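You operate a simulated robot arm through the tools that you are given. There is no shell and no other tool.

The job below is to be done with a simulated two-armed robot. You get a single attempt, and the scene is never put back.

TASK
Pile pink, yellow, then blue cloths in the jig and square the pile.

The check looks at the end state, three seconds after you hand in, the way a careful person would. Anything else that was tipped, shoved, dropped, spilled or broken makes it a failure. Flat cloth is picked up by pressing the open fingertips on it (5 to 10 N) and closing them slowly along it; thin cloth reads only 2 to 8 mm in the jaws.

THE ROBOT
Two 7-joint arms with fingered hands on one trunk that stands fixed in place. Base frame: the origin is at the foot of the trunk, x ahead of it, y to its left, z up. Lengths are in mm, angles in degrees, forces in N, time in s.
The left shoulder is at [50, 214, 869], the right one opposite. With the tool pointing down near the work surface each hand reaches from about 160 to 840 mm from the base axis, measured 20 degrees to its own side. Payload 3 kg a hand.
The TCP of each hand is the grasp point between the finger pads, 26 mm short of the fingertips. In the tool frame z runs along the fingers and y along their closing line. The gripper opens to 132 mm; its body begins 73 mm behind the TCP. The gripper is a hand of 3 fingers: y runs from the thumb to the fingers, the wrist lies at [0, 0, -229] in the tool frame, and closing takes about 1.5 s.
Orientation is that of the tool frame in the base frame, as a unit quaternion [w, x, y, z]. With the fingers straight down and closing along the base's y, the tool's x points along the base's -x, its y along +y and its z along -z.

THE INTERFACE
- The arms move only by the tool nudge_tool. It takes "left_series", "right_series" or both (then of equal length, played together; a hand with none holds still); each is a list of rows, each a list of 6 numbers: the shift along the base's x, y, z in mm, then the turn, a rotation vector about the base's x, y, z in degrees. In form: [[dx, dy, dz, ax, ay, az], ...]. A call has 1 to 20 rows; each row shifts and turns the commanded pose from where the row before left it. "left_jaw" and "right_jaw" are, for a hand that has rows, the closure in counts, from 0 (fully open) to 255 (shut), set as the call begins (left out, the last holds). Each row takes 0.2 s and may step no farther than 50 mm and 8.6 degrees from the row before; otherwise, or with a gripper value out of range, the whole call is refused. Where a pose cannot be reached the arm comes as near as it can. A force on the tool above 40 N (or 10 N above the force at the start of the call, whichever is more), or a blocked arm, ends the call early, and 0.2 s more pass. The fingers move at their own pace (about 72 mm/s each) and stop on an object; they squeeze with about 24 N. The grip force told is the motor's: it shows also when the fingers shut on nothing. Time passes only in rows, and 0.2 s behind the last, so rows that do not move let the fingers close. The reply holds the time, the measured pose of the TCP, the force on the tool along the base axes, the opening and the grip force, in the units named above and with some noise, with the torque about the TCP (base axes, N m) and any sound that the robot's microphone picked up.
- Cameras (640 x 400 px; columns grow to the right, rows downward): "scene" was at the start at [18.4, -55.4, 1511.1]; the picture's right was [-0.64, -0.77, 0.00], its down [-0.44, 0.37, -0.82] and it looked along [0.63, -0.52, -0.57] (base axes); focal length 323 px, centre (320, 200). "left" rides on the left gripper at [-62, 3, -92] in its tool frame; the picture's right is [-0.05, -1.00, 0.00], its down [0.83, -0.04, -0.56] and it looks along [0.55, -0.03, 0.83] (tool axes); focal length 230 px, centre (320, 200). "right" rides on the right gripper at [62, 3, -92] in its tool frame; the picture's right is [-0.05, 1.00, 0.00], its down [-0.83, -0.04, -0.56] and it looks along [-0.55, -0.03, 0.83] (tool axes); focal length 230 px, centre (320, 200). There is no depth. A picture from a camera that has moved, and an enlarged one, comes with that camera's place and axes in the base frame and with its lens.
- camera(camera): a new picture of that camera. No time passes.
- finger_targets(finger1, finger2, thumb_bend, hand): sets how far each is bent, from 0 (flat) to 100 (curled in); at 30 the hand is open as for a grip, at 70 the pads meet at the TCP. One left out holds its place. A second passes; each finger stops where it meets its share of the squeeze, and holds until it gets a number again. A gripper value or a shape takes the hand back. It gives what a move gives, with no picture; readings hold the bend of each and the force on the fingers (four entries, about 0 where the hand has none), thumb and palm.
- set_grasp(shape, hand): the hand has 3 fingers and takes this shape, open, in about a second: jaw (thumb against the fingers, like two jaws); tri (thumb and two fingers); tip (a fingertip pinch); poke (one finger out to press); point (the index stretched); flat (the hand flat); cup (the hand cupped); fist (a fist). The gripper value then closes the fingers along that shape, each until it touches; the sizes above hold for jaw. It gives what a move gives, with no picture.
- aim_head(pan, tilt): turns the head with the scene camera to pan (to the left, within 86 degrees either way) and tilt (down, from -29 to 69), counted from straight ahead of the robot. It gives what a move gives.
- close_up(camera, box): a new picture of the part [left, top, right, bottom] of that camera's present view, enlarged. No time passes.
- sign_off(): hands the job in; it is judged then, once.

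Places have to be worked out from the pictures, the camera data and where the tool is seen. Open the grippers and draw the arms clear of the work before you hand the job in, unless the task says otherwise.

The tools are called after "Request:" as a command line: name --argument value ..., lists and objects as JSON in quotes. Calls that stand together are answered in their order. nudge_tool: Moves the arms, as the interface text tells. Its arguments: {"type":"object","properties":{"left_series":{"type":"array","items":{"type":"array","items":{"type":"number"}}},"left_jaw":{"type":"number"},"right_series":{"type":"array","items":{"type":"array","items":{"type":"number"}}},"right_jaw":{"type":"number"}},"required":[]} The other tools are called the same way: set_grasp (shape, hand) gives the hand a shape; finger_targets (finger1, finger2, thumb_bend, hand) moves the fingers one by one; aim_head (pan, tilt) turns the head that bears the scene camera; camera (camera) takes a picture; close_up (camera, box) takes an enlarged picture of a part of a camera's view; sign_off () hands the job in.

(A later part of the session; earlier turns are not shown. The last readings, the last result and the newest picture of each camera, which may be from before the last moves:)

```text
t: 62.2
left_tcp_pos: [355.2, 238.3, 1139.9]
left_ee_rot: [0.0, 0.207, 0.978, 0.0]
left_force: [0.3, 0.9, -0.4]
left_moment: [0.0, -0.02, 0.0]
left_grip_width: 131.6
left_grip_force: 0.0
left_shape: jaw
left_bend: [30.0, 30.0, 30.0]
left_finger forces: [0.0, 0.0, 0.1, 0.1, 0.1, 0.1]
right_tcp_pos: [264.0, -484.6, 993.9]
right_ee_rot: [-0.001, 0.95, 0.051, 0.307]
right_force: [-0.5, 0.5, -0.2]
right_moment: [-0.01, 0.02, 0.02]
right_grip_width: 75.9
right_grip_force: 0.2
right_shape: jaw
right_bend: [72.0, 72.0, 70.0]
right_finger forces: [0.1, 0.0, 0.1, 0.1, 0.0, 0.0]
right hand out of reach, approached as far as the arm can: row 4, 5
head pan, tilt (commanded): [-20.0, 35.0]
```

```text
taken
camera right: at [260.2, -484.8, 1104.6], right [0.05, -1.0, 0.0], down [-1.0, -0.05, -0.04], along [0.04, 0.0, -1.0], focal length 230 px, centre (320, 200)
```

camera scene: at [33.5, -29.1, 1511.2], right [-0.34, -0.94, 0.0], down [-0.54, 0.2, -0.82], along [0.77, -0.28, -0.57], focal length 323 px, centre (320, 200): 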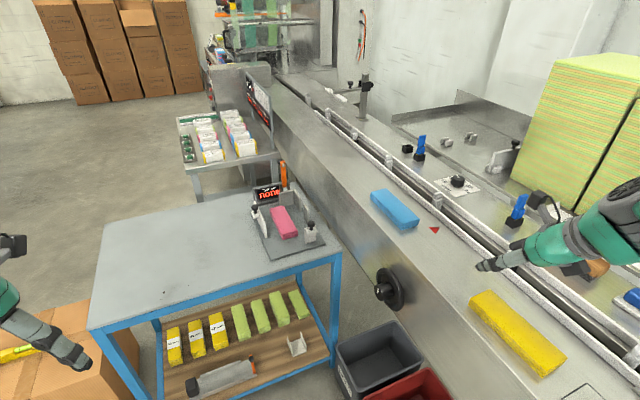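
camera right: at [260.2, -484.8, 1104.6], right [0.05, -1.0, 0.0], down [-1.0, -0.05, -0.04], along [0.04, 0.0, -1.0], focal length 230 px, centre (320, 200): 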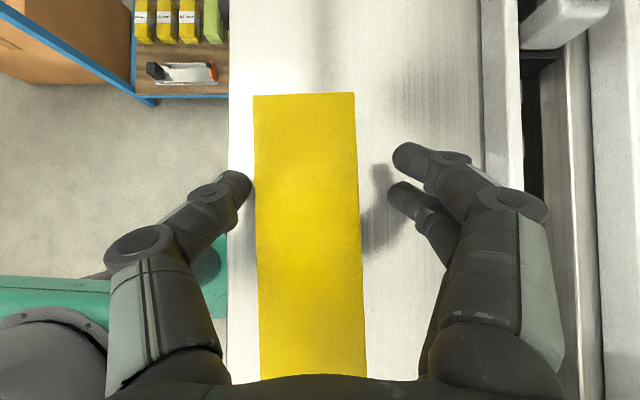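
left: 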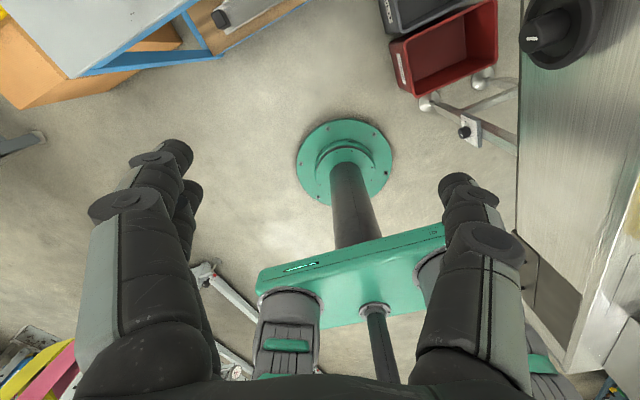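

The reach limit leaves me at [264,-485,994] with the fingers straddling the cloth. I grip it here just to carry it low over the deck to pink's former spot, where I can grip it properly centred.

Request:
nudge_tool --right_series '[[0, 0, 0, 0, 0, 0], [0, 0, 0, 0, 0, 0], [0, 0, 0, 0, 0, 0], [0, 0, 0, 0, 0, 0], [0, 0, 0, 0, 0, 0], [0, 0, 0, 0, 0, 0]]' --right_jaw 200

Request:
camera --camera "right"

```text
t: 63.6
left_tcp_pos: [355.5, 238.2, 1139.4]
left_ee_rot: [0.0, 0.207, 0.978, 0.0]
left_force: [-0.8, 0.0, 0.0]
left_moment: [-0.02, -0.02, 0.01]
left_grip_width: 132.0
left_grip_force: 0.1
left_shape: jaw
left_bend: [30.0, 30.0, 30.0]
left_finger forces: [0.0, 0.0, 0.0, 0.0, 0.0, 0.0]
right_tcp_pos: [265.1, -483.5, 993.7]
right_ee_rot: [-0.001, 0.95, 0.05, 0.307]
right_force: [0.3, -0.7, 2.7]
right_moment: [-0.06, -0.06, -0.04]
right_grip_width: 49.6
right_grip_force: 24.1
right_shape: jaw
right_bend: [74.0, 73.0, 70.0]
right_finger forces: [10.4, 11.0, 0.0, 0.0, 21.7, 0.0]
head pan, tilt (commanded): [-20.0, 35.0]
```

```text
taken
camera right: at [260.2, -484.8, 1104.6], right [0.05, -1.0, 0.0], down [-1.0, -0.05, -0.04], along [0.04, 0.0, -1.0], focal length 230 px, centre (320, 200)
```

right: 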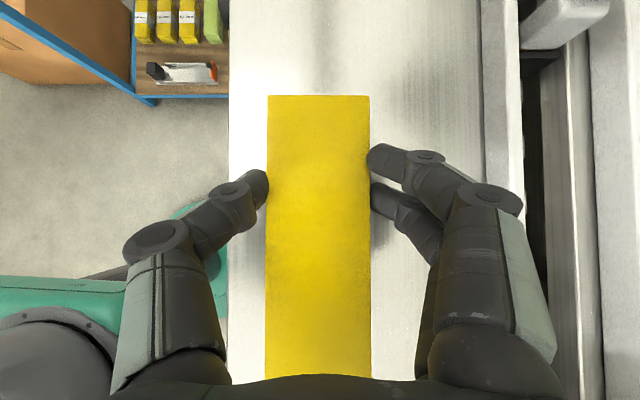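

The grip is firm (49.6 mm, 24 N). I lift 8 mm, carry it 170 mm outward along the deck, and set it down there.

Request:
nudge_tool --right_series '[[0, 0, 4, 0, 0, 0], [0, 0, 6, 0, 0, 0], [30, 0, 0, 0, 0, 0], [35, 0, 0, 0, 0, 0], [35, 0, 0, 0, 0, 0], [35, 0, 0, 0, 0, 0], [35, 0, 0, 0, 0, 0], [0, 0, 0, 0, 0, 0], [0, 0, -4, 0, 0, 0], [0, 0, -2, 0, 0, 0], [0, 0, 0, 0, 0, 0]]'

Request:
camera --camera "right"

```text
t: 66.0
left_tcp_pos: [355.6, 237.6, 1139.6]
left_ee_rot: [0.0, 0.206, 0.978, 0.0]
left_force: [-0.6, 0.1, -0.3]
left_moment: [0.01, -0.01, 0.02]
left_grip_width: 131.9
left_grip_force: 0.0
left_shape: jaw
left_bend: [30.0, 30.0, 30.0]
left_finger forces: [0.1, 0.1, 0.0, 0.0, 0.0, 0.0]
right_tcp_pos: [434.1, -482.9, 997.7]
right_ee_rot: [0.002, 0.95, 0.05, 0.308]
right_force: [-2.5, -1.2, 6.7]
right_moment: [-0.21, -0.31, -0.18]
right_grip_width: 48.3
right_grip_force: 24.1
right_shape: jaw
right_bend: [75.0, 73.0, 70.0]
right_finger forces: [21.6, 11.7, 0.0, 0.1, 21.0, 0.1]
head pan, tilt (commanded): [-20.0, 35.0]
```

```text
taken
camera right: at [429.7, -483.5, 1107.8], right [0.05, -1.0, 0.0], down [-1.0, -0.05, -0.04], along [0.04, 0.0, -1.0], focal length 230 px, centre (320, 200)
```

right: 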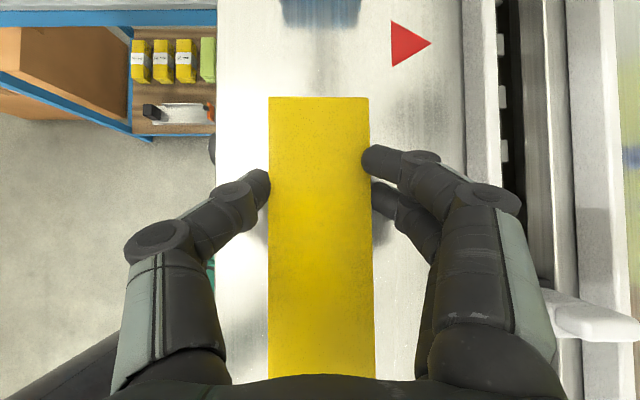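

The yellow touches the deck at its new place (finger1 partly over its edge). I release it and rise to look.

Request:
nudge_tool --right_series '[[0, 0, 0, 0, 0, 0], [0, 0, 0, 0, 0, 0], [0, 0, 0, 0, 0, 0], [0, 0, 10, 0, 0, 0], [0, 0, 20, 0, 0, 0], [0, 0, 20, 0, 0, 0], [0, 0, 0, 0, 0, 0]]' --right_jaw 105

Request:
camera --camera "right"

Request:
camera --camera "scene"

```text
t: 67.6
left_tcp_pos: [356.5, 238.0, 1139.5]
left_ee_rot: [0.0, 0.207, 0.978, 0.001]
left_force: [0.0, 0.5, -0.6]
left_moment: [-0.02, 0.0, 0.0]
left_grip_width: 132.0
left_grip_force: 0.1
left_shape: jaw
left_bend: [30.0, 30.0, 30.0]
left_finger forces: [0.0, 0.0, 0.0, 0.0, 0.0, 0.0]
right_tcp_pos: [434.3, -481.9, 1048.1]
right_ee_rot: [0.001, 0.95, 0.051, 0.308]
right_force: [0.2, 0.1, 0.4]
right_moment: [-0.02, -0.01, 0.01]
right_grip_width: 77.4
right_grip_force: 0.1
right_shape: jaw
right_bend: [72.0, 72.0, 70.0]
right_finger forces: [0.0, 0.1, 0.0, 0.1, 0.0, 0.0]
head pan, tilt (commanded): [-20.0, 35.0]
```

```text
taken
camera right: at [429.9, -482.9, 1157.8], right [0.05, -1.0, 0.0], down [-1.0, -0.05, -0.04], along [0.04, 0.0, -1.0], focal length 230 px, centre (320, 200)
```

right: 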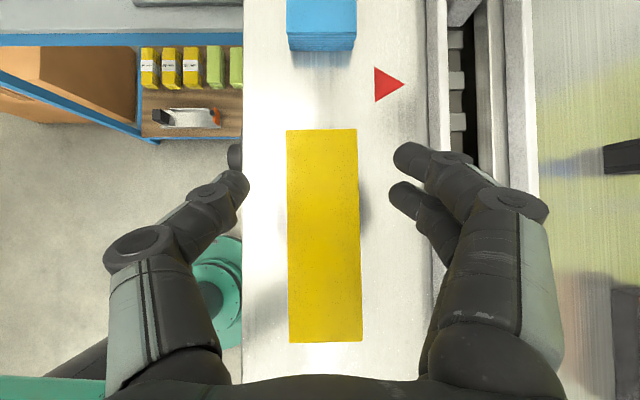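

```text
taken
camera scene: at [33.6, -29.1, 1511.2], right [-0.34, -0.94, 0.0], down [-0.54, 0.2, -0.82], along [0.77, -0.28, -0.57], focal length 323 px, centre (320, 200)
```

scene: 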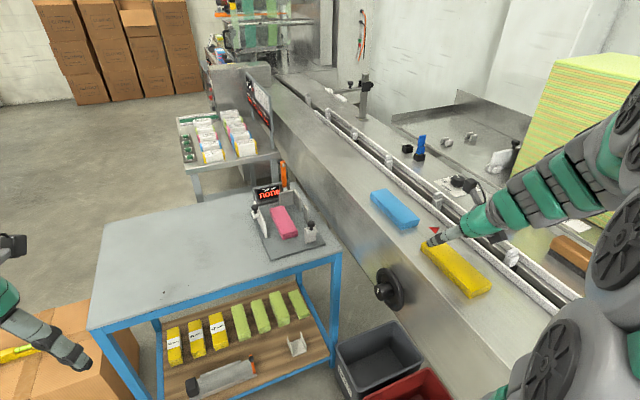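

Yellow now lies centred ≈30 mm nearer and 3 mm to -y of the hand, turned ≈4°. I shift there, turn -1.4°, and descend to z≈992.

Request:
nudge_tool --right_series '[[-15, -1.6, 0, 0, 0, -1.4], [-15, -1.6, 0, 0, 0, 0], [0, 0, -14, 0, 0, 0], [0, 0, -14, 0, 0, 0], [0, 0, 0, 0, 0, 0]]'

Request:
camera --camera "right"

```text
t: 68.8
left_tcp_pos: [354.8, 238.2, 1139.8]
left_ee_rot: [0.001, 0.206, 0.978, 0.0]
left_force: [0.3, 0.4, 0.2]
left_moment: [0.0, 0.0, 0.0]
left_grip_width: 132.1
left_grip_force: 0.1
left_shape: jaw
left_bend: [30.0, 30.0, 30.0]
left_finger forces: [0.0, 0.0, 0.1, 0.0, 0.1, 0.0]
right_tcp_pos: [403.2, -486.8, 1019.1]
right_ee_rot: [0.005, 0.951, 0.038, 0.307]
right_force: [0.4, 0.5, 0.0]
right_moment: [0.01, 0.02, -0.02]
right_grip_width: 77.2
right_grip_force: 0.0
right_shape: jaw
right_bend: [72.0, 72.0, 70.0]
right_finger forces: [0.0, 0.1, 0.1, 0.0, 0.0, 0.0]
head pan, tilt (commanded): [-20.0, 35.0]
```

```text
taken
camera right: at [399.6, -486.8, 1129.9], right [0.03, -1.0, 0.0], down [-1.0, -0.03, -0.04], along [0.04, 0.0, -1.0], focal length 230 px, centre (320, 200)
```

right: 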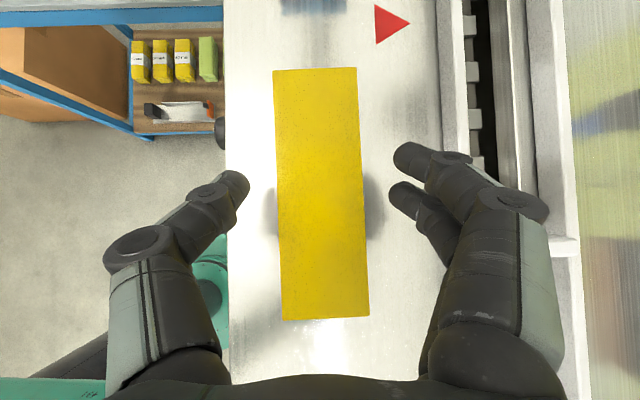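

Centred and aligned. I descend to z≈991 and close on it.

Request:
nudge_tool --right_series '[[0, 0, -10, 0, 0, 0], [0, 0, -10, 0, 0, 0], [0, 0, -5, 0, 0, 0], [0, 0, -2.5, 0, 0, 0], [0, 0, 0, 0, 0, 0]]'

Request:
nudge_tool --right_series '[[0, 0, 0, 0, 0, 0], [0, 0, 0, 0, 0, 0], [0, 0, 0, 0, 0, 0], [0, 0, 0, 0, 0, 0], [0, 0, 0, 0, 0, 0], [0, 0, 0, 0, 0, 0]]' --right_jaw 200

Request:
camera --camera "right"

```text
t: 70.0
left_tcp_pos: [355.7, 238.9, 1140.6]
left_ee_rot: [0.001, 0.206, 0.979, 0.0]
left_force: [1.6, -0.2, 0.1]
left_moment: [0.01, 0.03, -0.02]
left_grip_width: 132.0
left_grip_force: 0.1
left_shape: jaw
left_bend: [30.0, 30.0, 30.0]
left_finger forces: [0.0, 0.0, 0.1, 0.1, 0.0, 0.1]
right_tcp_pos: [402.2, -486.5, 990.5]
right_ee_rot: [0.005, 0.951, 0.039, 0.307]
right_force: [-1.0, 0.2, -0.4]
right_moment: [-0.02, -0.02, 0.01]
right_grip_width: 77.1
right_grip_force: 0.1
right_shape: jaw
right_bend: [72.0, 72.0, 70.0]
right_finger forces: [0.0, 0.0, 0.0, 0.1, 0.0, 0.0]
head pan, tilt (commanded): [-20.0, 35.0]
```

```text
t: 71.4
left_tcp_pos: [355.2, 237.9, 1139.0]
left_ee_rot: [-0.001, 0.207, 0.978, 0.0]
left_force: [0.3, 0.1, -0.1]
left_moment: [0.02, -0.02, -0.01]
left_grip_width: 132.1
left_grip_force: 0.0
left_shape: jaw
left_bend: [30.0, 30.0, 30.0]
left_finger forces: [0.0, 0.0, 0.1, 0.0, 0.1, 0.1]
right_tcp_pos: [403.5, -486.3, 990.0]
right_ee_rot: [0.005, 0.951, 0.039, 0.307]
right_force: [0.2, 0.1, 0.1]
right_moment: [0.02, 0.02, 0.01]
right_grip_width: 49.5
right_grip_force: 23.8
right_shape: jaw
right_bend: [73.0, 73.0, 70.0]
right_finger forces: [10.9, 10.9, 0.0, 0.0, 21.8, 0.0]
head pan, tilt (commanded): [-20.0, 35.0]
```

```text
taken
camera right: at [400.0, -486.6, 1102.0], right [0.03, -1.0, 0.0], down [-1.0, -0.03, -0.04], along [0.04, 0.0, -1.0], focal length 230 px, centre (320, 200)
```

right: 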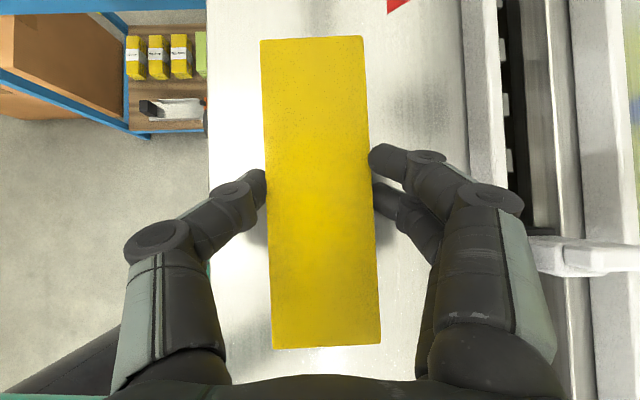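

The yellow is held just like pink was. I lift it and carry it to above the pink cloth, turning -1.3° to the jig's yaw.

Request:
nudge_tool --right_series '[[0, 0, 8, 0, 0, 0], [0, 0, 12, 0, 0, 0], [0, 0, 22, 0, 0, 0], [0, 0, 25, 0, 0, 0], [0, 0, 20, 0, 0, 0], [0, 0, 0, 0, 0, 0]]'

Request:
nudge_tool --right_series '[[27, 34, 0, 0, 0, -0.7], [27, 34, 0, 0, 0, -0.6], [27, 34, 0, 0, 0, 0], [27, 34, 0, 0, 0, 0], [27, 34, 0, 0, 0, 0], [27, 34, 0, 0, 0, 0], [27, 33, 0, 0, 0, 0], [27, 33, 0, 0, 0, 0], [34, 0, -22, 0, 0, 0], [34, 0, -22, 0, 0, 0], [34, 0, -22, 0, 0, 0], [34, 0, -22, 0, 0, 0], [34, 0, -22, 0, 0, 0], [34, 0, -22, 0, 0, 0], [34, 0, -22, 0, 0, 0], [34, 0, -22, 0, 0, 0], [36, 0, -21, 0, 0, 0], [0, 0, 0, 0, 0, 0]]'

Request:
camera --camera "right"

Request:
close_up --camera "scene" --box '[220, 140, 360, 260]'

```text
t: 72.8
left_tcp_pos: [355.4, 239.5, 1140.1]
left_ee_rot: [0.0, 0.206, 0.979, 0.0]
left_force: [0.3, -0.6, -1.2]
left_moment: [0.0, -0.02, -0.02]
left_grip_width: 131.8
left_grip_force: 0.0
left_shape: jaw
left_bend: [30.0, 30.0, 30.0]
left_finger forces: [0.0, 0.1, 0.0, 0.0, 0.1, 0.0]
right_tcp_pos: [403.3, -486.2, 1079.4]
right_ee_rot: [0.005, 0.951, 0.038, 0.307]
right_force: [0.0, -0.2, -0.4]
right_moment: [-0.01, 0.0, 0.03]
right_grip_width: 49.8
right_grip_force: 24.2
right_shape: jaw
right_bend: [73.0, 73.0, 70.0]
right_finger forces: [10.9, 10.9, 0.0, 0.1, 21.8, 0.0]
head pan, tilt (commanded): [-20.0, 35.0]
```

```text
t: 76.6
left_tcp_pos: [357.0, 237.9, 1141.3]
left_ee_rot: [0.0, 0.206, 0.979, 0.0]
left_force: [-0.7, 0.5, -0.5]
left_moment: [-0.01, 0.0, 0.02]
left_grip_width: 131.9
left_grip_force: 0.1
left_shape: jaw
left_bend: [30.0, 30.0, 30.0]
left_finger forces: [0.0, 0.0, 0.1, 0.0, 0.1, 0.0]
right_tcp_pos: [927.0, -217.5, 882.6]
right_ee_rot: [0.009, 0.951, 0.027, 0.307]
right_force: [0.2, 0.7, -0.4]
right_moment: [0.0, 0.02, 0.01]
right_grip_width: 49.6
right_grip_force: 24.1
right_shape: jaw
right_bend: [73.0, 73.0, 70.0]
right_finger forces: [10.9, 10.9, 0.0, 0.0, 21.7, 0.0]
head pan, tilt (commanded): [-20.0, 35.0]
```

```text
taken
camera right: at [923.6, -217.5, 993.1], right [0.0, -1.0, 0.0], down [-1.0, 0.0, -0.04], along [0.04, 0.0, -1.0], focal length 230 px, centre (320, 200)
```

right: 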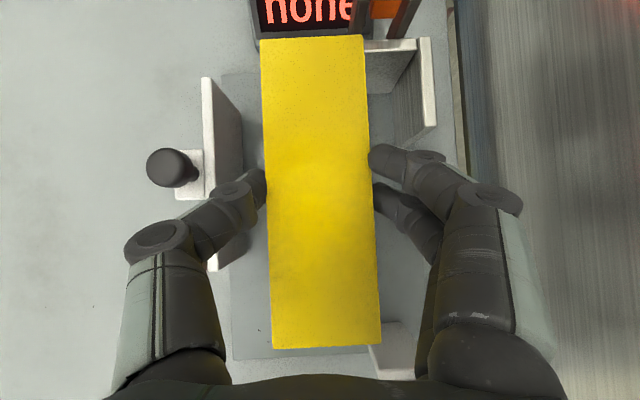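

```text
3.33 times, centred on (290, 200) of scene
camera zoom: at [33.6, -29.1, 1511.2], right [-0.34, -0.94, 0.0], down [-0.54, 0.2, -0.82], along [0.77, -0.28, -0.57], focal length 1077 px, centre (420, 200)
```

zoom: 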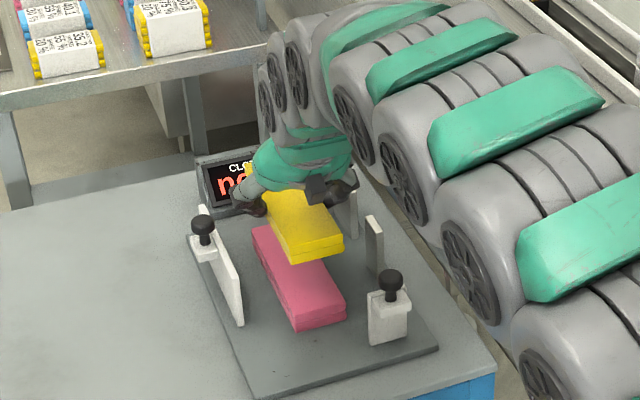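

The yellow is right above the pink. I lower to z≈825 and then feel for contact.

Request:
nudge_tool --right_series '[[0, 0, -12, 0, 0, 0], [0, 0, -12, 0, 0, 0], [0, 0, -12, 0, 0, 0], [0, 0, -12, 0, 0, 0], [0, 0, -8, 0, 0, 0], [0, 0, 0, 0, 0, 0]]'

Request:
nudge_tool --right_series '[[0, 0, -2, 0, 0, 0], [0, 0, -2, 0, 0, 0]]'

```text
t: 78.0
left_tcp_pos: [354.9, 238.4, 1139.1]
left_ee_rot: [0.0, 0.206, 0.978, 0.0]
left_force: [0.0, -0.6, 0.3]
left_moment: [-0.01, 0.0, 0.01]
left_grip_width: 131.9
left_grip_force: 0.0
left_shape: jaw
left_bend: [30.0, 30.0, 30.0]
left_finger forces: [0.0, 0.0, 0.0, 0.0, 0.0, 0.1]
right_tcp_pos: [928.3, -215.0, 825.7]
right_ee_rot: [0.009, 0.951, 0.027, 0.307]
right_force: [-0.9, -0.4, 0.3]
right_moment: [0.0, 0.01, 0.0]
right_grip_width: 49.6
right_grip_force: 24.2
right_shape: jaw
right_bend: [73.0, 73.0, 70.0]
right_finger forces: [10.7, 10.9, 0.0, 0.1, 21.6, 0.0]
head pan, tilt (commanded): [-20.0, 35.0]
```

```text
t: 78.6
left_tcp_pos: [356.0, 238.5, 1141.1]
left_ee_rot: [0.0, 0.206, 0.978, 0.0]
left_force: [-0.3, -0.1, -0.1]
left_moment: [0.0, -0.01, 0.04]
left_grip_width: 131.8
left_grip_force: 0.1
left_shape: jaw
left_bend: [30.0, 30.0, 30.0]
left_finger forces: [0.1, 0.1, 0.0, 0.1, 0.1, 0.1]
right_tcp_pos: [926.7, -215.3, 820.4]
right_ee_rot: [0.008, 0.951, 0.028, 0.308]
right_force: [-0.8, 0.3, -0.3]
right_moment: [0.02, 0.01, 0.0]
right_grip_width: 49.3
right_grip_force: 23.7
right_shape: jaw
right_bend: [73.0, 73.0, 70.0]
right_finger forces: [10.8, 11.0, 0.0, 0.0, 21.7, 0.0]
head pan, tilt (commanded): [-20.0, 35.0]
```

No contact yet at z≈821. I continue in 1 mm steps.

Request:
nudge_tool --right_series '[[0, 0, -1, 0, 0, 0], [0, 0, -1, 0, 0, 0]]'

Request:
nudge_tool --right_series '[[0, 0, -1, 0, 0, 0], [0, 0, -1, 0, 0, 0]]'

```text
t: 79.2
left_tcp_pos: [354.1, 237.5, 1140.9]
left_ee_rot: [0.0, 0.206, 0.979, 0.0]
left_force: [0.2, 0.6, -0.3]
left_moment: [-0.01, 0.04, 0.01]
left_grip_width: 132.0
left_grip_force: 0.0
left_shape: jaw
left_bend: [30.0, 30.0, 30.0]
left_finger forces: [0.1, 0.0, 0.0, 0.1, 0.1, 0.1]
right_tcp_pos: [928.6, -215.9, 819.9]
right_ee_rot: [0.008, 0.951, 0.027, 0.308]
right_force: [0.1, -0.5, 1.6]
right_moment: [0.03, 0.03, -0.03]
right_grip_width: 49.8
right_grip_force: 23.9
right_shape: jaw
right_bend: [73.0, 73.0, 70.0]
right_finger forces: [11.2, 11.1, 0.0, 0.0, 22.1, 0.1]
head pan, tilt (commanded): [-20.0, 35.0]
```

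```text
t: 79.8
left_tcp_pos: [355.2, 239.0, 1139.7]
left_ee_rot: [0.0, 0.207, 0.978, 0.0]
left_force: [0.8, 0.5, -0.1]
left_moment: [0.02, -0.01, 0.0]
left_grip_width: 132.1
left_grip_force: 0.1
left_shape: jaw
left_bend: [30.0, 30.0, 30.0]
left_finger forces: [0.0, 0.1, 0.0, 0.0, 0.0, 0.0]
right_tcp_pos: [927.4, -217.1, 819.0]
right_ee_rot: [0.009, 0.951, 0.027, 0.309]
right_force: [-2.7, 1.6, 11.6]
right_moment: [0.09, -0.07, 0.03]
right_grip_width: 49.6
right_grip_force: 24.2
right_shape: jaw
right_bend: [74.0, 74.0, 70.0]
right_finger forces: [11.8, 11.8, 0.0, 0.0, 24.9, 0.0]
head pan, tilt (commanded): [-20.0, 35.0]
```

The yellow rests on the pink (11.6 N up). I ease 1 mm and open the jaws to ≈66 mm.

Request:
nudge_tool --right_series '[[0, 0, 1, 0, 0, 0], [0, 0, 0, 0, 0, 0]]'

Request:
nudge_tool --right_series '[[0, 0, 0, 0, 0, 0], [0, 0, 0, 0, 0, 0], [0, 0, 0, 0, 0, 0]]' --right_jaw 125

Request:
camera --camera "right"

```text
t: 80.4
left_tcp_pos: [355.8, 238.3, 1140.4]
left_ee_rot: [0.0, 0.206, 0.979, 0.0]
left_force: [-0.3, 0.3, -0.1]
left_moment: [0.03, 0.0, 0.0]
left_grip_width: 131.6
left_grip_force: 0.0
left_shape: jaw
left_bend: [30.0, 30.0, 30.0]
left_finger forces: [0.1, 0.1, 0.0, 0.1, 0.1, 0.0]
right_tcp_pos: [928.0, -215.7, 819.7]
right_ee_rot: [0.008, 0.951, 0.027, 0.308]
right_force: [1.4, -0.1, 9.5]
right_moment: [0.02, -0.16, 0.01]
right_grip_width: 49.6
right_grip_force: 24.3
right_shape: jaw
right_bend: [74.0, 74.0, 70.0]
right_finger forces: [12.3, 12.3, 0.0, 0.0, 23.8, 0.0]
head pan, tilt (commanded): [-20.0, 35.0]
```

```text
t: 81.2
left_tcp_pos: [356.1, 238.3, 1140.6]
left_ee_rot: [0.001, 0.206, 0.978, 0.0]
left_force: [0.6, -0.2, -0.6]
left_moment: [0.0, 0.01, 0.03]
left_grip_width: 131.8
left_grip_force: 0.0
left_shape: jaw
left_bend: [30.0, 30.0, 30.0]
left_finger forces: [0.0, 0.0, 0.0, 0.0, 0.0, 0.0]
right_tcp_pos: [927.3, -216.1, 818.1]
right_ee_rot: [0.008, 0.951, 0.028, 0.307]
right_force: [-0.1, 0.3, -0.4]
right_moment: [0.03, 0.02, -0.02]
right_grip_width: 66.9
right_grip_force: 0.0
right_shape: jaw
right_bend: [73.0, 73.0, 70.0]
right_finger forces: [0.0, 0.1, 0.0, 0.0, 0.0, 0.0]
head pan, tilt (commanded): [-20.0, 35.0]
```

```text
taken
camera right: at [923.8, -216.4, 929.2], right [0.01, -1.0, 0.0], down [-1.0, -0.01, -0.04], along [0.04, 0.0, -1.0], focal length 230 px, centre (320, 200)
```

right: 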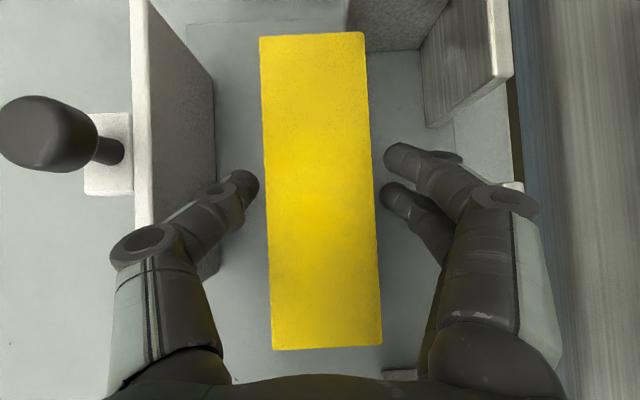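

Released cleanly on top of the pink. I raise the hand and look at the two-cloth pile and display.

Request:
nudge_tool --right_series '[[0, 0, 5, 0, 0, 0], [0, 0, 10, 0, 0, 0], [0, 0, 15, 0, 0, 0], [0, 0, 20, 0, 0, 0], [0, 0, 17, 0, 0, 0], [0, 0, 0, 0, 0, 0]]'

Request:
camera --camera "right"

Request:
close_up --camera "scene" --box '[220, 140, 360, 260]'

```text
t: 82.6
left_tcp_pos: [355.2, 238.2, 1139.8]
left_ee_rot: [0.001, 0.206, 0.979, 0.0]
left_force: [0.2, -0.9, 0.1]
left_moment: [-0.03, 0.05, 0.02]
left_grip_width: 131.8
left_grip_force: 0.2
left_shape: jaw
left_bend: [30.0, 30.0, 30.0]
left_finger forces: [0.0, 0.0, 0.1, 0.0, 0.1, 0.0]
right_tcp_pos: [928.2, -216.7, 885.0]
right_ee_rot: [0.009, 0.951, 0.026, 0.307]
right_force: [-0.2, 1.1, -0.1]
right_moment: [-0.05, -0.02, 0.02]
right_grip_width: 66.6
right_grip_force: 0.1
right_shape: jaw
right_bend: [73.0, 73.0, 70.0]
right_finger forces: [0.0, 0.0, 0.0, 0.0, 0.1, 0.0]
head pan, tilt (commanded): [-20.0, 35.0]
```

```text
taken
camera right: at [924.0, -216.3, 996.5], right [0.01, -1.0, 0.0], down [-1.0, -0.01, -0.04], along [0.04, 0.0, -1.0], focal length 230 px, centre (320, 200)
```

right: 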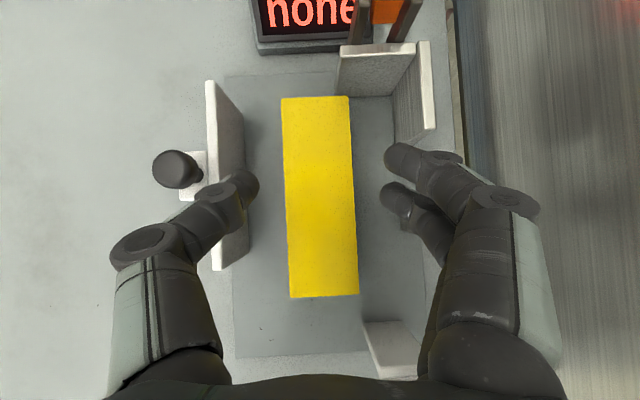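

```text
3.33 times, centred on (290, 200) of scene
camera zoom: at [33.6, -29.1, 1511.2], right [-0.34, -0.94, 0.0], down [-0.54, 0.2, -0.82], along [0.77, -0.28, -0.57], focal length 1077 px, centre (420, 200)
```

zoom: 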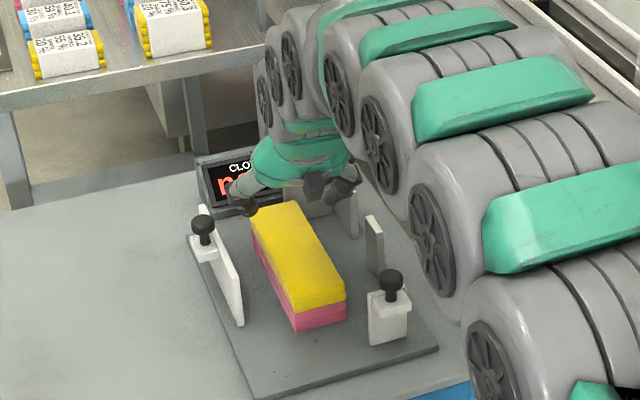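

The two-cloth pile is neat. Now I retreat and go to look down on the blue cloth.

Request:
nudge_tool --right_series '[[-34, 0, 22, 0, 0, 0], [-34, 0, 22, 0, 0, 0], [-34, 0, 22, 0, 0, 0], [-34, 0, 22, 0, 0, 0], [-34, 0, 22, 0, 0, 0], [-34, 0, 22, 0, 0, 0], [-34, 0, 22, 0, 0, 0], [-34, 0, 22, 0, 0, 0], [-26, -30, 15, 0, 0, 0], [0, -45, 0, 0, 0, 0], [0, -45, 0, 0, 0, 0], [0, -45, 0, 0, 0, 0], [0, -45, 0, 0, 0, 0], [0, -40, 0, 0, 0, 0], [0, 0, 0, 0, 0, 0]]' --right_jaw 105

Request:
camera --camera "right"

```text
t: 85.8
left_tcp_pos: [355.7, 239.1, 1140.1]
left_ee_rot: [0.0, 0.206, 0.979, 0.0]
left_force: [0.4, 0.6, -0.1]
left_moment: [0.0, -0.02, -0.04]
left_grip_width: 131.9
left_grip_force: 0.0
left_shape: jaw
left_bend: [30.0, 30.0, 30.0]
left_finger forces: [0.1, 0.0, 0.0, 0.0, 0.0, 0.0]
right_tcp_pos: [630.4, -465.0, 1076.3]
right_ee_rot: [0.009, 0.951, 0.028, 0.307]
right_force: [-1.1, -1.2, 1.3]
right_moment: [0.0, 0.03, 0.03]
right_grip_width: 77.5
right_grip_force: 0.1
right_shape: jaw
right_bend: [72.0, 72.0, 70.0]
right_finger forces: [0.0, 0.0, 0.0, 0.0, 0.0, 0.0]
head pan, tilt (commanded): [-20.0, 35.0]
```

```text
taken
camera right: at [626.8, -466.7, 1187.2], right [0.01, -1.0, 0.0], down [-1.0, -0.01, -0.04], along [0.04, 0.0, -1.0], focal length 230 px, centre (320, 200)
```

right: 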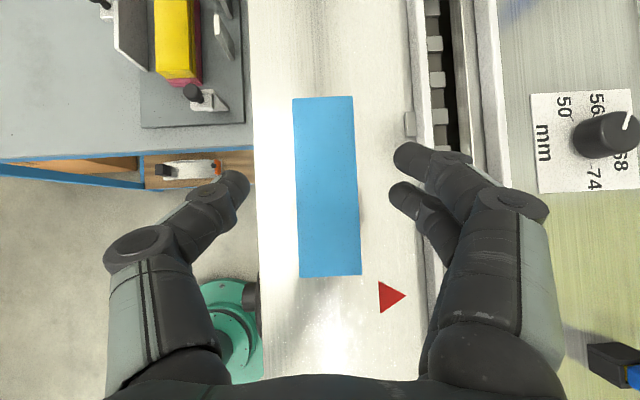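

Blue is centred ≈[647,-473], turned ≈3°, matching the hand already. I shift (+12,-8) and come down to z≈1019.

Request:
nudge_tool --right_series '[[6, -4, 0, 0, 0, 0.3], [5.6, -3.8, -15, 0, 0, 0], [0, 0, -15, 0, 0, 0], [0, 0, -15, 0, 0, 0], [0, 0, -12, 0, 0, 0], [0, 0, 0, 0, 0, 0]]'

Request:
camera --camera "right"

```text
t: 87.2
left_tcp_pos: [355.5, 237.2, 1138.8]
left_ee_rot: [0.0, 0.207, 0.978, 0.0]
left_force: [0.1, 0.2, 0.1]
left_moment: [-0.01, -0.02, 0.01]
left_grip_width: 132.0
left_grip_force: 0.1
left_shape: jaw
left_bend: [30.0, 30.0, 30.0]
left_finger forces: [0.0, 0.0, 0.1, 0.0, 0.0, 0.1]
right_tcp_pos: [642.1, -474.0, 1020.8]
right_ee_rot: [0.008, 0.951, 0.029, 0.308]
right_force: [0.0, 0.4, 0.5]
right_moment: [-0.02, 0.01, 0.0]
right_grip_width: 77.2
right_grip_force: 0.1
right_shape: jaw
right_bend: [72.0, 72.0, 70.0]
right_finger forces: [0.1, 0.0, 0.0, 0.1, 0.1, 0.1]
head pan, tilt (commanded): [-20.0, 35.0]
```

```text
taken
camera right: at [638.0, -473.9, 1130.6], right [0.01, -1.0, 0.0], down [-1.0, -0.01, -0.04], along [0.04, 0.0, -1.0], focal length 230 px, centre (320, 200)
```

right: 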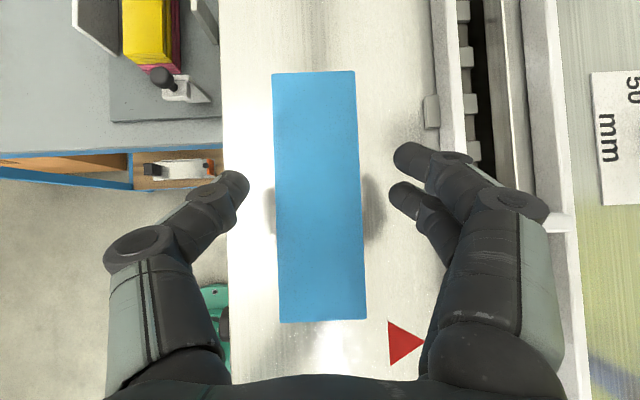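

Centred. I descend to z≈991 and close on the blue cloth.

Request:
nudge_tool --right_series '[[1, 0, -10, 0, 0, 0], [0, 0, -10, 0, 0, 0], [0, 0, -5, 0, 0, 0], [0, 0, -4, 0, 0, 0], [0, 0, 0, 0, 0, 0]]'

Request:
nudge_tool --right_series '[[0, 0, 0, 0, 0, 0], [0, 0, 0, 0, 0, 0], [0, 0, 0, 0, 0, 0], [0, 0, 0, 0, 0, 0], [0, 0, 0, 0, 0, 0], [0, 0, 0, 0, 0, 0]]' --right_jaw 200

Request:
camera --camera "right"

```text
t: 88.4
left_tcp_pos: [355.4, 239.2, 1139.7]
left_ee_rot: [0.0, 0.207, 0.978, 0.0]
left_force: [0.6, -0.2, -0.3]
left_moment: [-0.01, 0.02, 0.0]
left_grip_width: 131.6
left_grip_force: 0.0
left_shape: jaw
left_bend: [30.0, 30.0, 30.0]
left_finger forces: [0.0, 0.0, 0.0, 0.0, 0.1, 0.0]
right_tcp_pos: [641.7, -473.9, 991.0]
right_ee_rot: [0.008, 0.951, 0.03, 0.308]
right_force: [-0.3, 0.5, -0.9]
right_moment: [0.01, -0.01, 0.01]
right_grip_width: 77.2
right_grip_force: 0.1
right_shape: jaw
right_bend: [72.0, 72.0, 70.0]
right_finger forces: [0.1, 0.0, 0.0, 0.1, 0.0, 0.1]
head pan, tilt (commanded): [-20.0, 35.0]
```

```text
t: 89.8
left_tcp_pos: [356.2, 238.4, 1140.5]
left_ee_rot: [0.0, 0.207, 0.978, 0.0]
left_force: [0.1, -0.6, 0.6]
left_moment: [-0.02, 0.01, 0.02]
left_grip_width: 131.8
left_grip_force: 0.0
left_shape: jaw
left_bend: [30.0, 30.0, 30.0]
left_finger forces: [0.0, 0.0, 0.1, 0.0, 0.0, 0.0]
right_tcp_pos: [641.8, -473.8, 990.7]
right_ee_rot: [0.008, 0.951, 0.029, 0.307]
right_force: [0.5, -0.1, 0.7]
right_moment: [-0.01, 0.0, 0.02]
right_grip_width: 50.2
right_grip_force: 23.9
right_shape: jaw
right_bend: [73.0, 73.0, 70.0]
right_finger forces: [10.9, 11.4, 0.0, 0.2, 21.8, 0.0]
head pan, tilt (commanded): [-20.0, 35.0]
```

```text
taken
camera right: at [638.4, -474.4, 1101.3], right [0.01, -1.0, 0.0], down [-1.0, -0.01, -0.04], along [0.04, 0.0, -1.0], focal length 230 px, centre (320, 200)
```

right: 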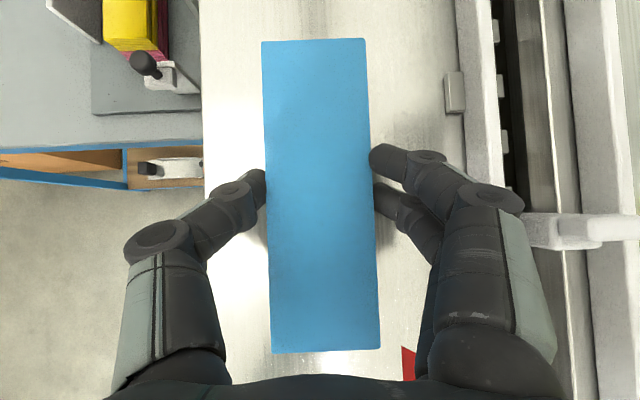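

Firm grip on blue. I lift it and carry it over the pile, stopping at z≈905.

Request:
nudge_tool --right_series '[[0, 0, 8, 0, 0, 0], [0, 0, 12, 0, 0, 0], [0, 0, 22, 0, 0, 0], [0, 0, 25, 0, 0, 0], [0, 0, 20, 0, 0, 0], [-3, 43, 0, 0, 0, -0.2], [-3, 43, 0, 0, 0, 0], [-3, 43, 0, 0, 0, 0], [-3, 43, 0, 0, 0, 0], [-3, 43, 0, 0, 0, 0], [-4.8, 42.5, 0, 0, 0, 0], [0, 0, 0, 0, 0, 0]]'

Request:
nudge_tool --right_series '[[34, 0, -19, 0, 0, 0], [34, 0, -19, 0, 0, 0], [34, 0, -19, 0, 0, 0], [34, 0, -19, 0, 0, 0], [34, 0, -19, 0, 0, 0], [34, 0, -19, 0, 0, 0], [34, 0, -19, 0, 0, 0], [34, 0, -19, 0, 0, 0], [35, 0, -19, 0, 0, 0], [0, 0, 0, 0, 0, 0]]'

Request:
camera --camera "right"

Request:
close_up --camera "scene" --box '[220, 140, 360, 260]'

```text
t: 92.4
left_tcp_pos: [355.8, 238.0, 1140.2]
left_ee_rot: [0.0, 0.206, 0.979, 0.0]
left_force: [-0.6, -0.2, -0.9]
left_moment: [0.0, 0.01, -0.01]
left_grip_width: 131.9
left_grip_force: 0.0
left_shape: jaw
left_bend: [30.0, 30.0, 30.0]
left_finger forces: [0.0, 0.1, 0.0, 0.1, 0.0, 0.0]
right_tcp_pos: [622.3, -216.2, 1077.7]
right_ee_rot: [0.008, 0.951, 0.027, 0.307]
right_force: [-0.4, -0.3, -0.4]
right_moment: [0.02, 0.02, -0.01]
right_grip_width: 49.8
right_grip_force: 23.8
right_shape: jaw
right_bend: [73.0, 73.0, 70.0]
right_finger forces: [10.9, 10.9, 0.1, 0.0, 22.0, 0.0]
head pan, tilt (commanded): [-20.0, 35.0]
```

```text
t: 94.6
left_tcp_pos: [354.8, 237.8, 1139.5]
left_ee_rot: [0.0, 0.206, 0.979, 0.0]
left_force: [0.1, -0.2, 0.3]
left_moment: [-0.04, 0.01, -0.04]
left_grip_width: 131.7
left_grip_force: 0.1
left_shape: jaw
left_bend: [30.0, 30.0, 30.0]
left_finger forces: [0.0, 0.0, 0.0, 0.0, 0.0, 0.0]
right_tcp_pos: [930.1, -215.1, 905.9]
right_ee_rot: [0.008, 0.951, 0.028, 0.308]
right_force: [0.2, -0.2, -0.4]
right_moment: [-0.05, -0.01, -0.01]
right_grip_width: 49.8
right_grip_force: 23.7
right_shape: jaw
right_bend: [73.0, 73.0, 70.0]
right_finger forces: [10.9, 11.0, 0.0, 0.0, 21.9, 0.1]
head pan, tilt (commanded): [-20.0, 35.0]
```

```text
taken
camera right: at [925.9, -215.9, 1017.6], right [0.01, -1.0, 0.0], down [-1.0, -0.01, -0.04], along [0.04, 0.0, -1.0], focal length 230 px, centre (320, 200)
```

right: 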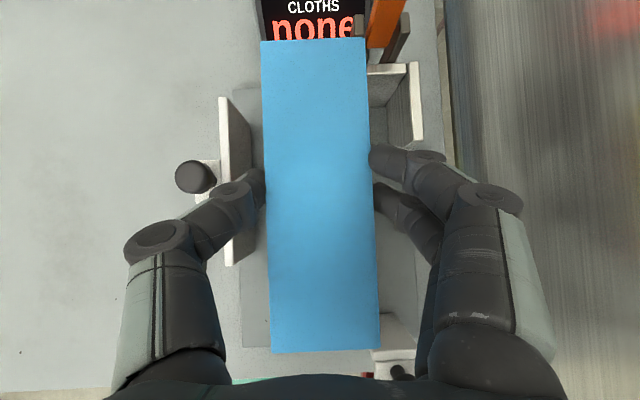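

```text
3.33 times, centred on (290, 200) of scene
camera zoom: at [33.6, -29.1, 1511.2], right [-0.34, -0.94, 0.0], down [-0.54, 0.2, -0.82], along [0.77, -0.28, -0.57], focal length 1077 px, centre (420, 200)
```

zoom: 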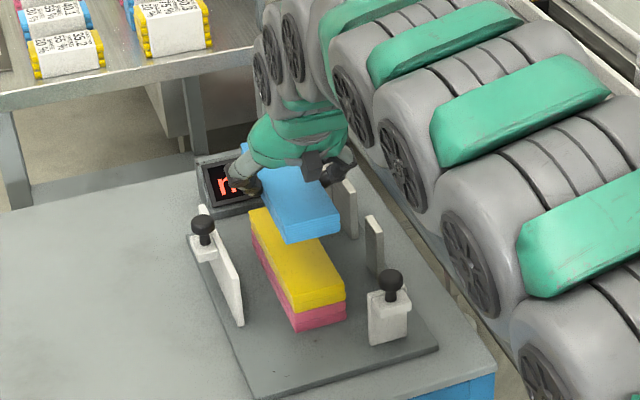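

The blue hangs right over the pile. I lower to z≈848 and feel for contact near 843.

Request:
nudge_tool --right_series '[[0, 0, -12, 0, 0, 0], [0, 0, -12, 0, 0, 0], [0, 0, -12, 0, 0, 0], [0, 0, -12, 0, 0, 0], [0, 0, -9, 0, 0, 0], [0, 0, 0, 0, 0, 0]]'

Request:
nudge_tool --right_series '[[0, 0, -1.5, 0, 0, 0], [0, 0, -1.5, 0, 0, 0]]'

Request:
nudge_tool --right_series '[[0, 0, -1, 0, 0, 0], [0, 0, -1, 0, 0, 0]]'

```text
t: 96.0
left_tcp_pos: [355.7, 238.7, 1141.1]
left_ee_rot: [0.0, 0.206, 0.979, 0.001]
left_force: [0.7, 0.0, 0.5]
left_moment: [0.01, -0.01, -0.03]
left_grip_width: 131.9
left_grip_force: 0.1
left_shape: jaw
left_bend: [30.0, 30.0, 30.0]
left_finger forces: [0.0, 0.0, 0.0, 0.0, 0.0, 0.1]
right_tcp_pos: [929.8, -216.7, 849.7]
right_ee_rot: [0.008, 0.951, 0.029, 0.308]
right_force: [0.0, 0.1, -0.2]
right_moment: [0.01, 0.04, -0.01]
right_grip_width: 49.7
right_grip_force: 24.5
right_shape: jaw
right_bend: [73.0, 73.0, 70.0]
right_finger forces: [10.9, 11.0, 0.0, 0.0, 21.8, 0.0]
head pan, tilt (commanded): [-20.0, 35.0]
```

```text
t: 96.6
left_tcp_pos: [357.2, 238.7, 1139.3]
left_ee_rot: [0.0, 0.207, 0.978, 0.0]
left_force: [0.0, -0.1, -0.9]
left_moment: [-0.03, 0.0, 0.0]
left_grip_width: 131.8
left_grip_force: 0.0
left_shape: jaw
left_bend: [30.0, 30.0, 30.0]
left_finger forces: [0.0, 0.0, 0.0, 0.0, 0.1, 0.0]
right_tcp_pos: [929.9, -218.0, 845.6]
right_ee_rot: [0.008, 0.951, 0.028, 0.307]
right_force: [-0.7, 0.1, -0.3]
right_moment: [0.01, -0.04, -0.03]
right_grip_width: 49.5
right_grip_force: 24.5
right_shape: jaw
right_bend: [73.0, 73.0, 70.0]
right_finger forces: [10.9, 10.9, 0.0, 0.1, 21.8, 0.0]
head pan, tilt (commanded): [-20.0, 35.0]
```

```text
t: 97.2
left_tcp_pos: [354.9, 238.5, 1138.6]
left_ee_rot: [0.0, 0.206, 0.979, 0.0]
left_force: [0.9, 0.0, 0.0]
left_moment: [0.01, -0.03, -0.01]
left_grip_width: 132.0
left_grip_force: 0.1
left_shape: jaw
left_bend: [30.0, 30.0, 30.0]
left_finger forces: [0.0, 0.0, 0.0, 0.0, 0.0, 0.0]
right_tcp_pos: [928.7, -217.0, 845.0]
right_ee_rot: [0.008, 0.951, 0.028, 0.307]
right_force: [-1.1, -0.4, -0.4]
right_moment: [0.02, 0.01, 0.01]
right_grip_width: 49.6
right_grip_force: 24.5
right_shape: jaw
right_bend: [73.0, 73.0, 70.0]
right_finger forces: [10.8, 11.0, 0.1, 0.0, 21.8, 0.0]
head pan, tilt (commanded): [-20.0, 35.0]
```

No contact yet at ≈844.5; I continue in 1 mm steps.

Request:
nudge_tool --right_series '[[0, 0, -1, 0, 0, 0], [0, 0, -1, 0, 0, 0]]'

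Request:
nudge_tool --right_series '[[0, 0, -0.7, 0, 0, 0], [0, 0, -0.3, 0, 0, 0]]'

```text
t: 97.8
left_tcp_pos: [354.8, 238.8, 1139.6]
left_ee_rot: [0.0, 0.206, 0.979, 0.0]
left_force: [-0.8, -0.2, -0.3]
left_moment: [0.02, 0.01, 0.02]
left_grip_width: 131.7
left_grip_force: 0.1
left_shape: jaw
left_bend: [30.0, 30.0, 30.0]
left_finger forces: [0.0, 0.0, 0.0, 0.1, 0.1, 0.1]
right_tcp_pos: [929.4, -217.5, 842.6]
right_ee_rot: [0.008, 0.951, 0.028, 0.308]
right_force: [-0.1, -0.8, 1.3]
right_moment: [0.05, 0.05, 0.01]
right_grip_width: 49.8
right_grip_force: 23.8
right_shape: jaw
right_bend: [73.0, 73.0, 70.0]
right_finger forces: [11.3, 11.2, 0.1, 0.0, 22.2, 0.0]
head pan, tilt (commanded): [-20.0, 35.0]
```

```text
t: 98.4
left_tcp_pos: [355.6, 238.6, 1139.5]
left_ee_rot: [0.0, 0.207, 0.978, 0.0]
left_force: [-0.3, -0.2, -0.1]
left_moment: [-0.02, 0.02, 0.02]
left_grip_width: 131.9
left_grip_force: 0.1
left_shape: jaw
left_bend: [30.0, 30.0, 30.0]
left_finger forces: [0.0, 0.0, 0.1, 0.0, 0.0, 0.1]
right_tcp_pos: [930.1, -216.3, 842.0]
right_ee_rot: [0.008, 0.951, 0.028, 0.308]
right_force: [-1.1, -2.1, 8.0]
right_moment: [0.01, -0.07, -0.05]
right_grip_width: 49.9
right_grip_force: 24.1
right_shape: jaw
right_bend: [73.0, 73.0, 70.0]
right_finger forces: [12.3, 12.2, 0.1, 0.0, 23.0, 0.1]
head pan, tilt (commanded): [-20.0, 35.0]
```

The blue now rests on the yellow (8 N). I release to ≈66 mm and rise straight up to look at the pile.

Request:
nudge_tool --right_series '[[0, 0, 0.5, 0, 0, 0], [0, 0, 0, 0, 0, 0], [0, 0, 0, 0, 0, 0], [0, 0, 0, 0, 0, 0], [0, 0, 5, 0, 0, 0], [0, 0, 10, 0, 0, 0], [0, 0, 15, 0, 0, 0], [0, 0, 20, 0, 0, 0], [0, 0, 10, 0, 0, 0], [0, 0, 0, 0, 0, 0]]' --right_jaw 125

Request:
camera --camera "right"

Request:
close_up --camera "scene" --box '[220, 140, 360, 260]'

```text
t: 100.6
left_tcp_pos: [355.1, 239.0, 1140.5]
left_ee_rot: [0.0, 0.207, 0.978, 0.0]
left_force: [0.0, 0.7, 0.1]
left_moment: [-0.01, 0.01, 0.0]
left_grip_width: 131.9
left_grip_force: 0.1
left_shape: jaw
left_bend: [30.0, 30.0, 30.0]
left_finger forces: [0.0, 0.0, 0.0, 0.1, 0.1, 0.0]
right_tcp_pos: [928.5, -216.8, 901.7]
right_ee_rot: [0.008, 0.951, 0.028, 0.306]
right_force: [0.2, -0.1, -0.2]
right_moment: [-0.02, -0.02, 0.01]
right_grip_width: 66.6
right_grip_force: 0.1
right_shape: jaw
right_bend: [73.0, 73.0, 70.0]
right_finger forces: [0.0, 0.0, 0.1, 0.0, 0.1, 0.0]
head pan, tilt (commanded): [-20.0, 35.0]
```

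```text
taken
camera right: at [925.6, -217.1, 1012.7], right [0.01, -1.0, 0.0], down [-1.0, -0.01, -0.04], along [0.04, 0.0, -1.0], focal length 230 px, centre (320, 200)
```

right: 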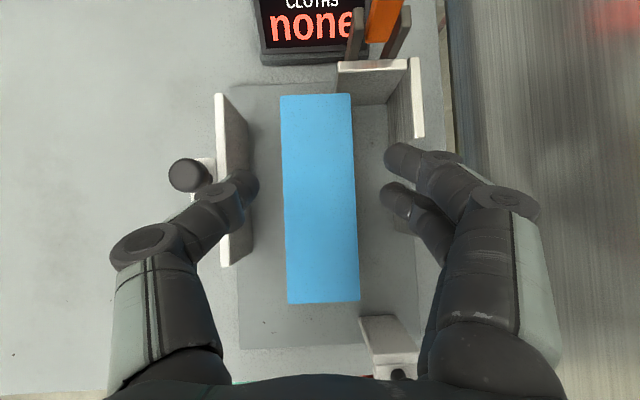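

```text
3.33 times, centred on (290, 200) of scene
camera zoom: at [33.6, -29.1, 1511.2], right [-0.34, -0.94, 0.0], down [-0.54, 0.2, -0.82], along [0.77, -0.28, -0.57], focal length 1077 px, centre (420, 200)
```

zoom: 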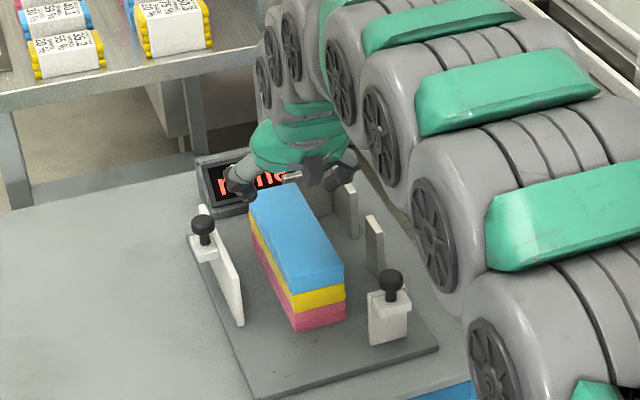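

All three are piled pink–yellow–blue. To square the pile I'll try the white side fence as a pusher: first I rise, close the fingers, and move to the outside (+y) of the fence.

Request:
nudge_tool --right_series '[[0, 0, 15, 0, 0, 0], [0, 0, 10, 0, 0, 0], [0, 40, 0, 0, 0, 0], [0, 40, 0, 0, 0, 0], [0, 40, 0, 0, 0, 0], [0, 40, 0, 0, -2.5, 0], [0, 0, 0, 0, -2.5, 0], [0, 0, 0, 0, 0, 0], [0, 0, 0, 0, 0, 0]]' --right_jaw 255

Request:
camera --camera "right"

Request:
camera --camera "scene"

```text
t: 102.6
left_tcp_pos: [355.4, 237.8, 1140.8]
left_ee_rot: [-0.001, 0.206, 0.979, 0.001]
left_force: [0.4, 0.6, -0.8]
left_moment: [-0.03, -0.03, 0.03]
left_grip_width: 131.9
left_grip_force: 0.1
left_shape: jaw
left_bend: [30.0, 30.0, 30.0]
left_finger forces: [0.0, 0.1, 0.0, 0.1, 0.1, 0.1]
right_tcp_pos: [928.3, -57.4, 927.3]
right_ee_rot: [0.008, 0.937, 0.028, 0.348]
right_force: [-0.7, 0.4, -0.1]
right_moment: [0.01, -0.01, -0.04]
right_grip_width: 0.0
right_grip_force: 23.9
right_shape: jaw
right_bend: [63.0, 63.0, 66.0]
right_finger forces: [0.0, 0.0, 0.0, 0.0, 0.0, 0.1]
head pan, tilt (commanded): [-20.0, 35.0]
```

```text
taken
camera right: at [915.4, -57.7, 1037.0], right [0.01, -1.0, 0.0], down [-0.99, -0.01, -0.12], along [0.12, 0.0, -0.99], focal length 230 px, centre (320, 200)
```

right: 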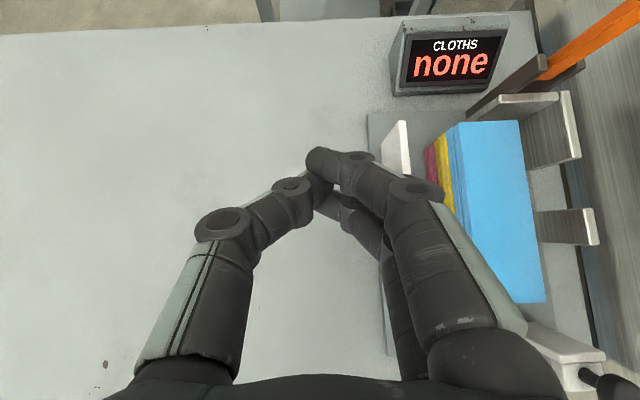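

```text
taken
camera scene: at [33.5, -29.1, 1511.2], right [-0.34, -0.94, 0.0], down [-0.54, 0.2, -0.82], along [0.77, -0.28, -0.57], focal length 323 px, centre (320, 200)
```

scene: 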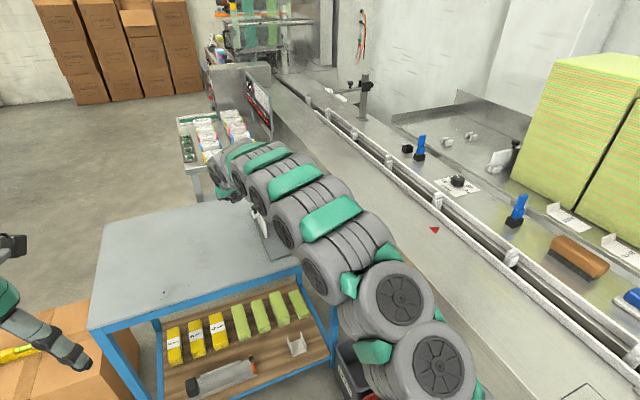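

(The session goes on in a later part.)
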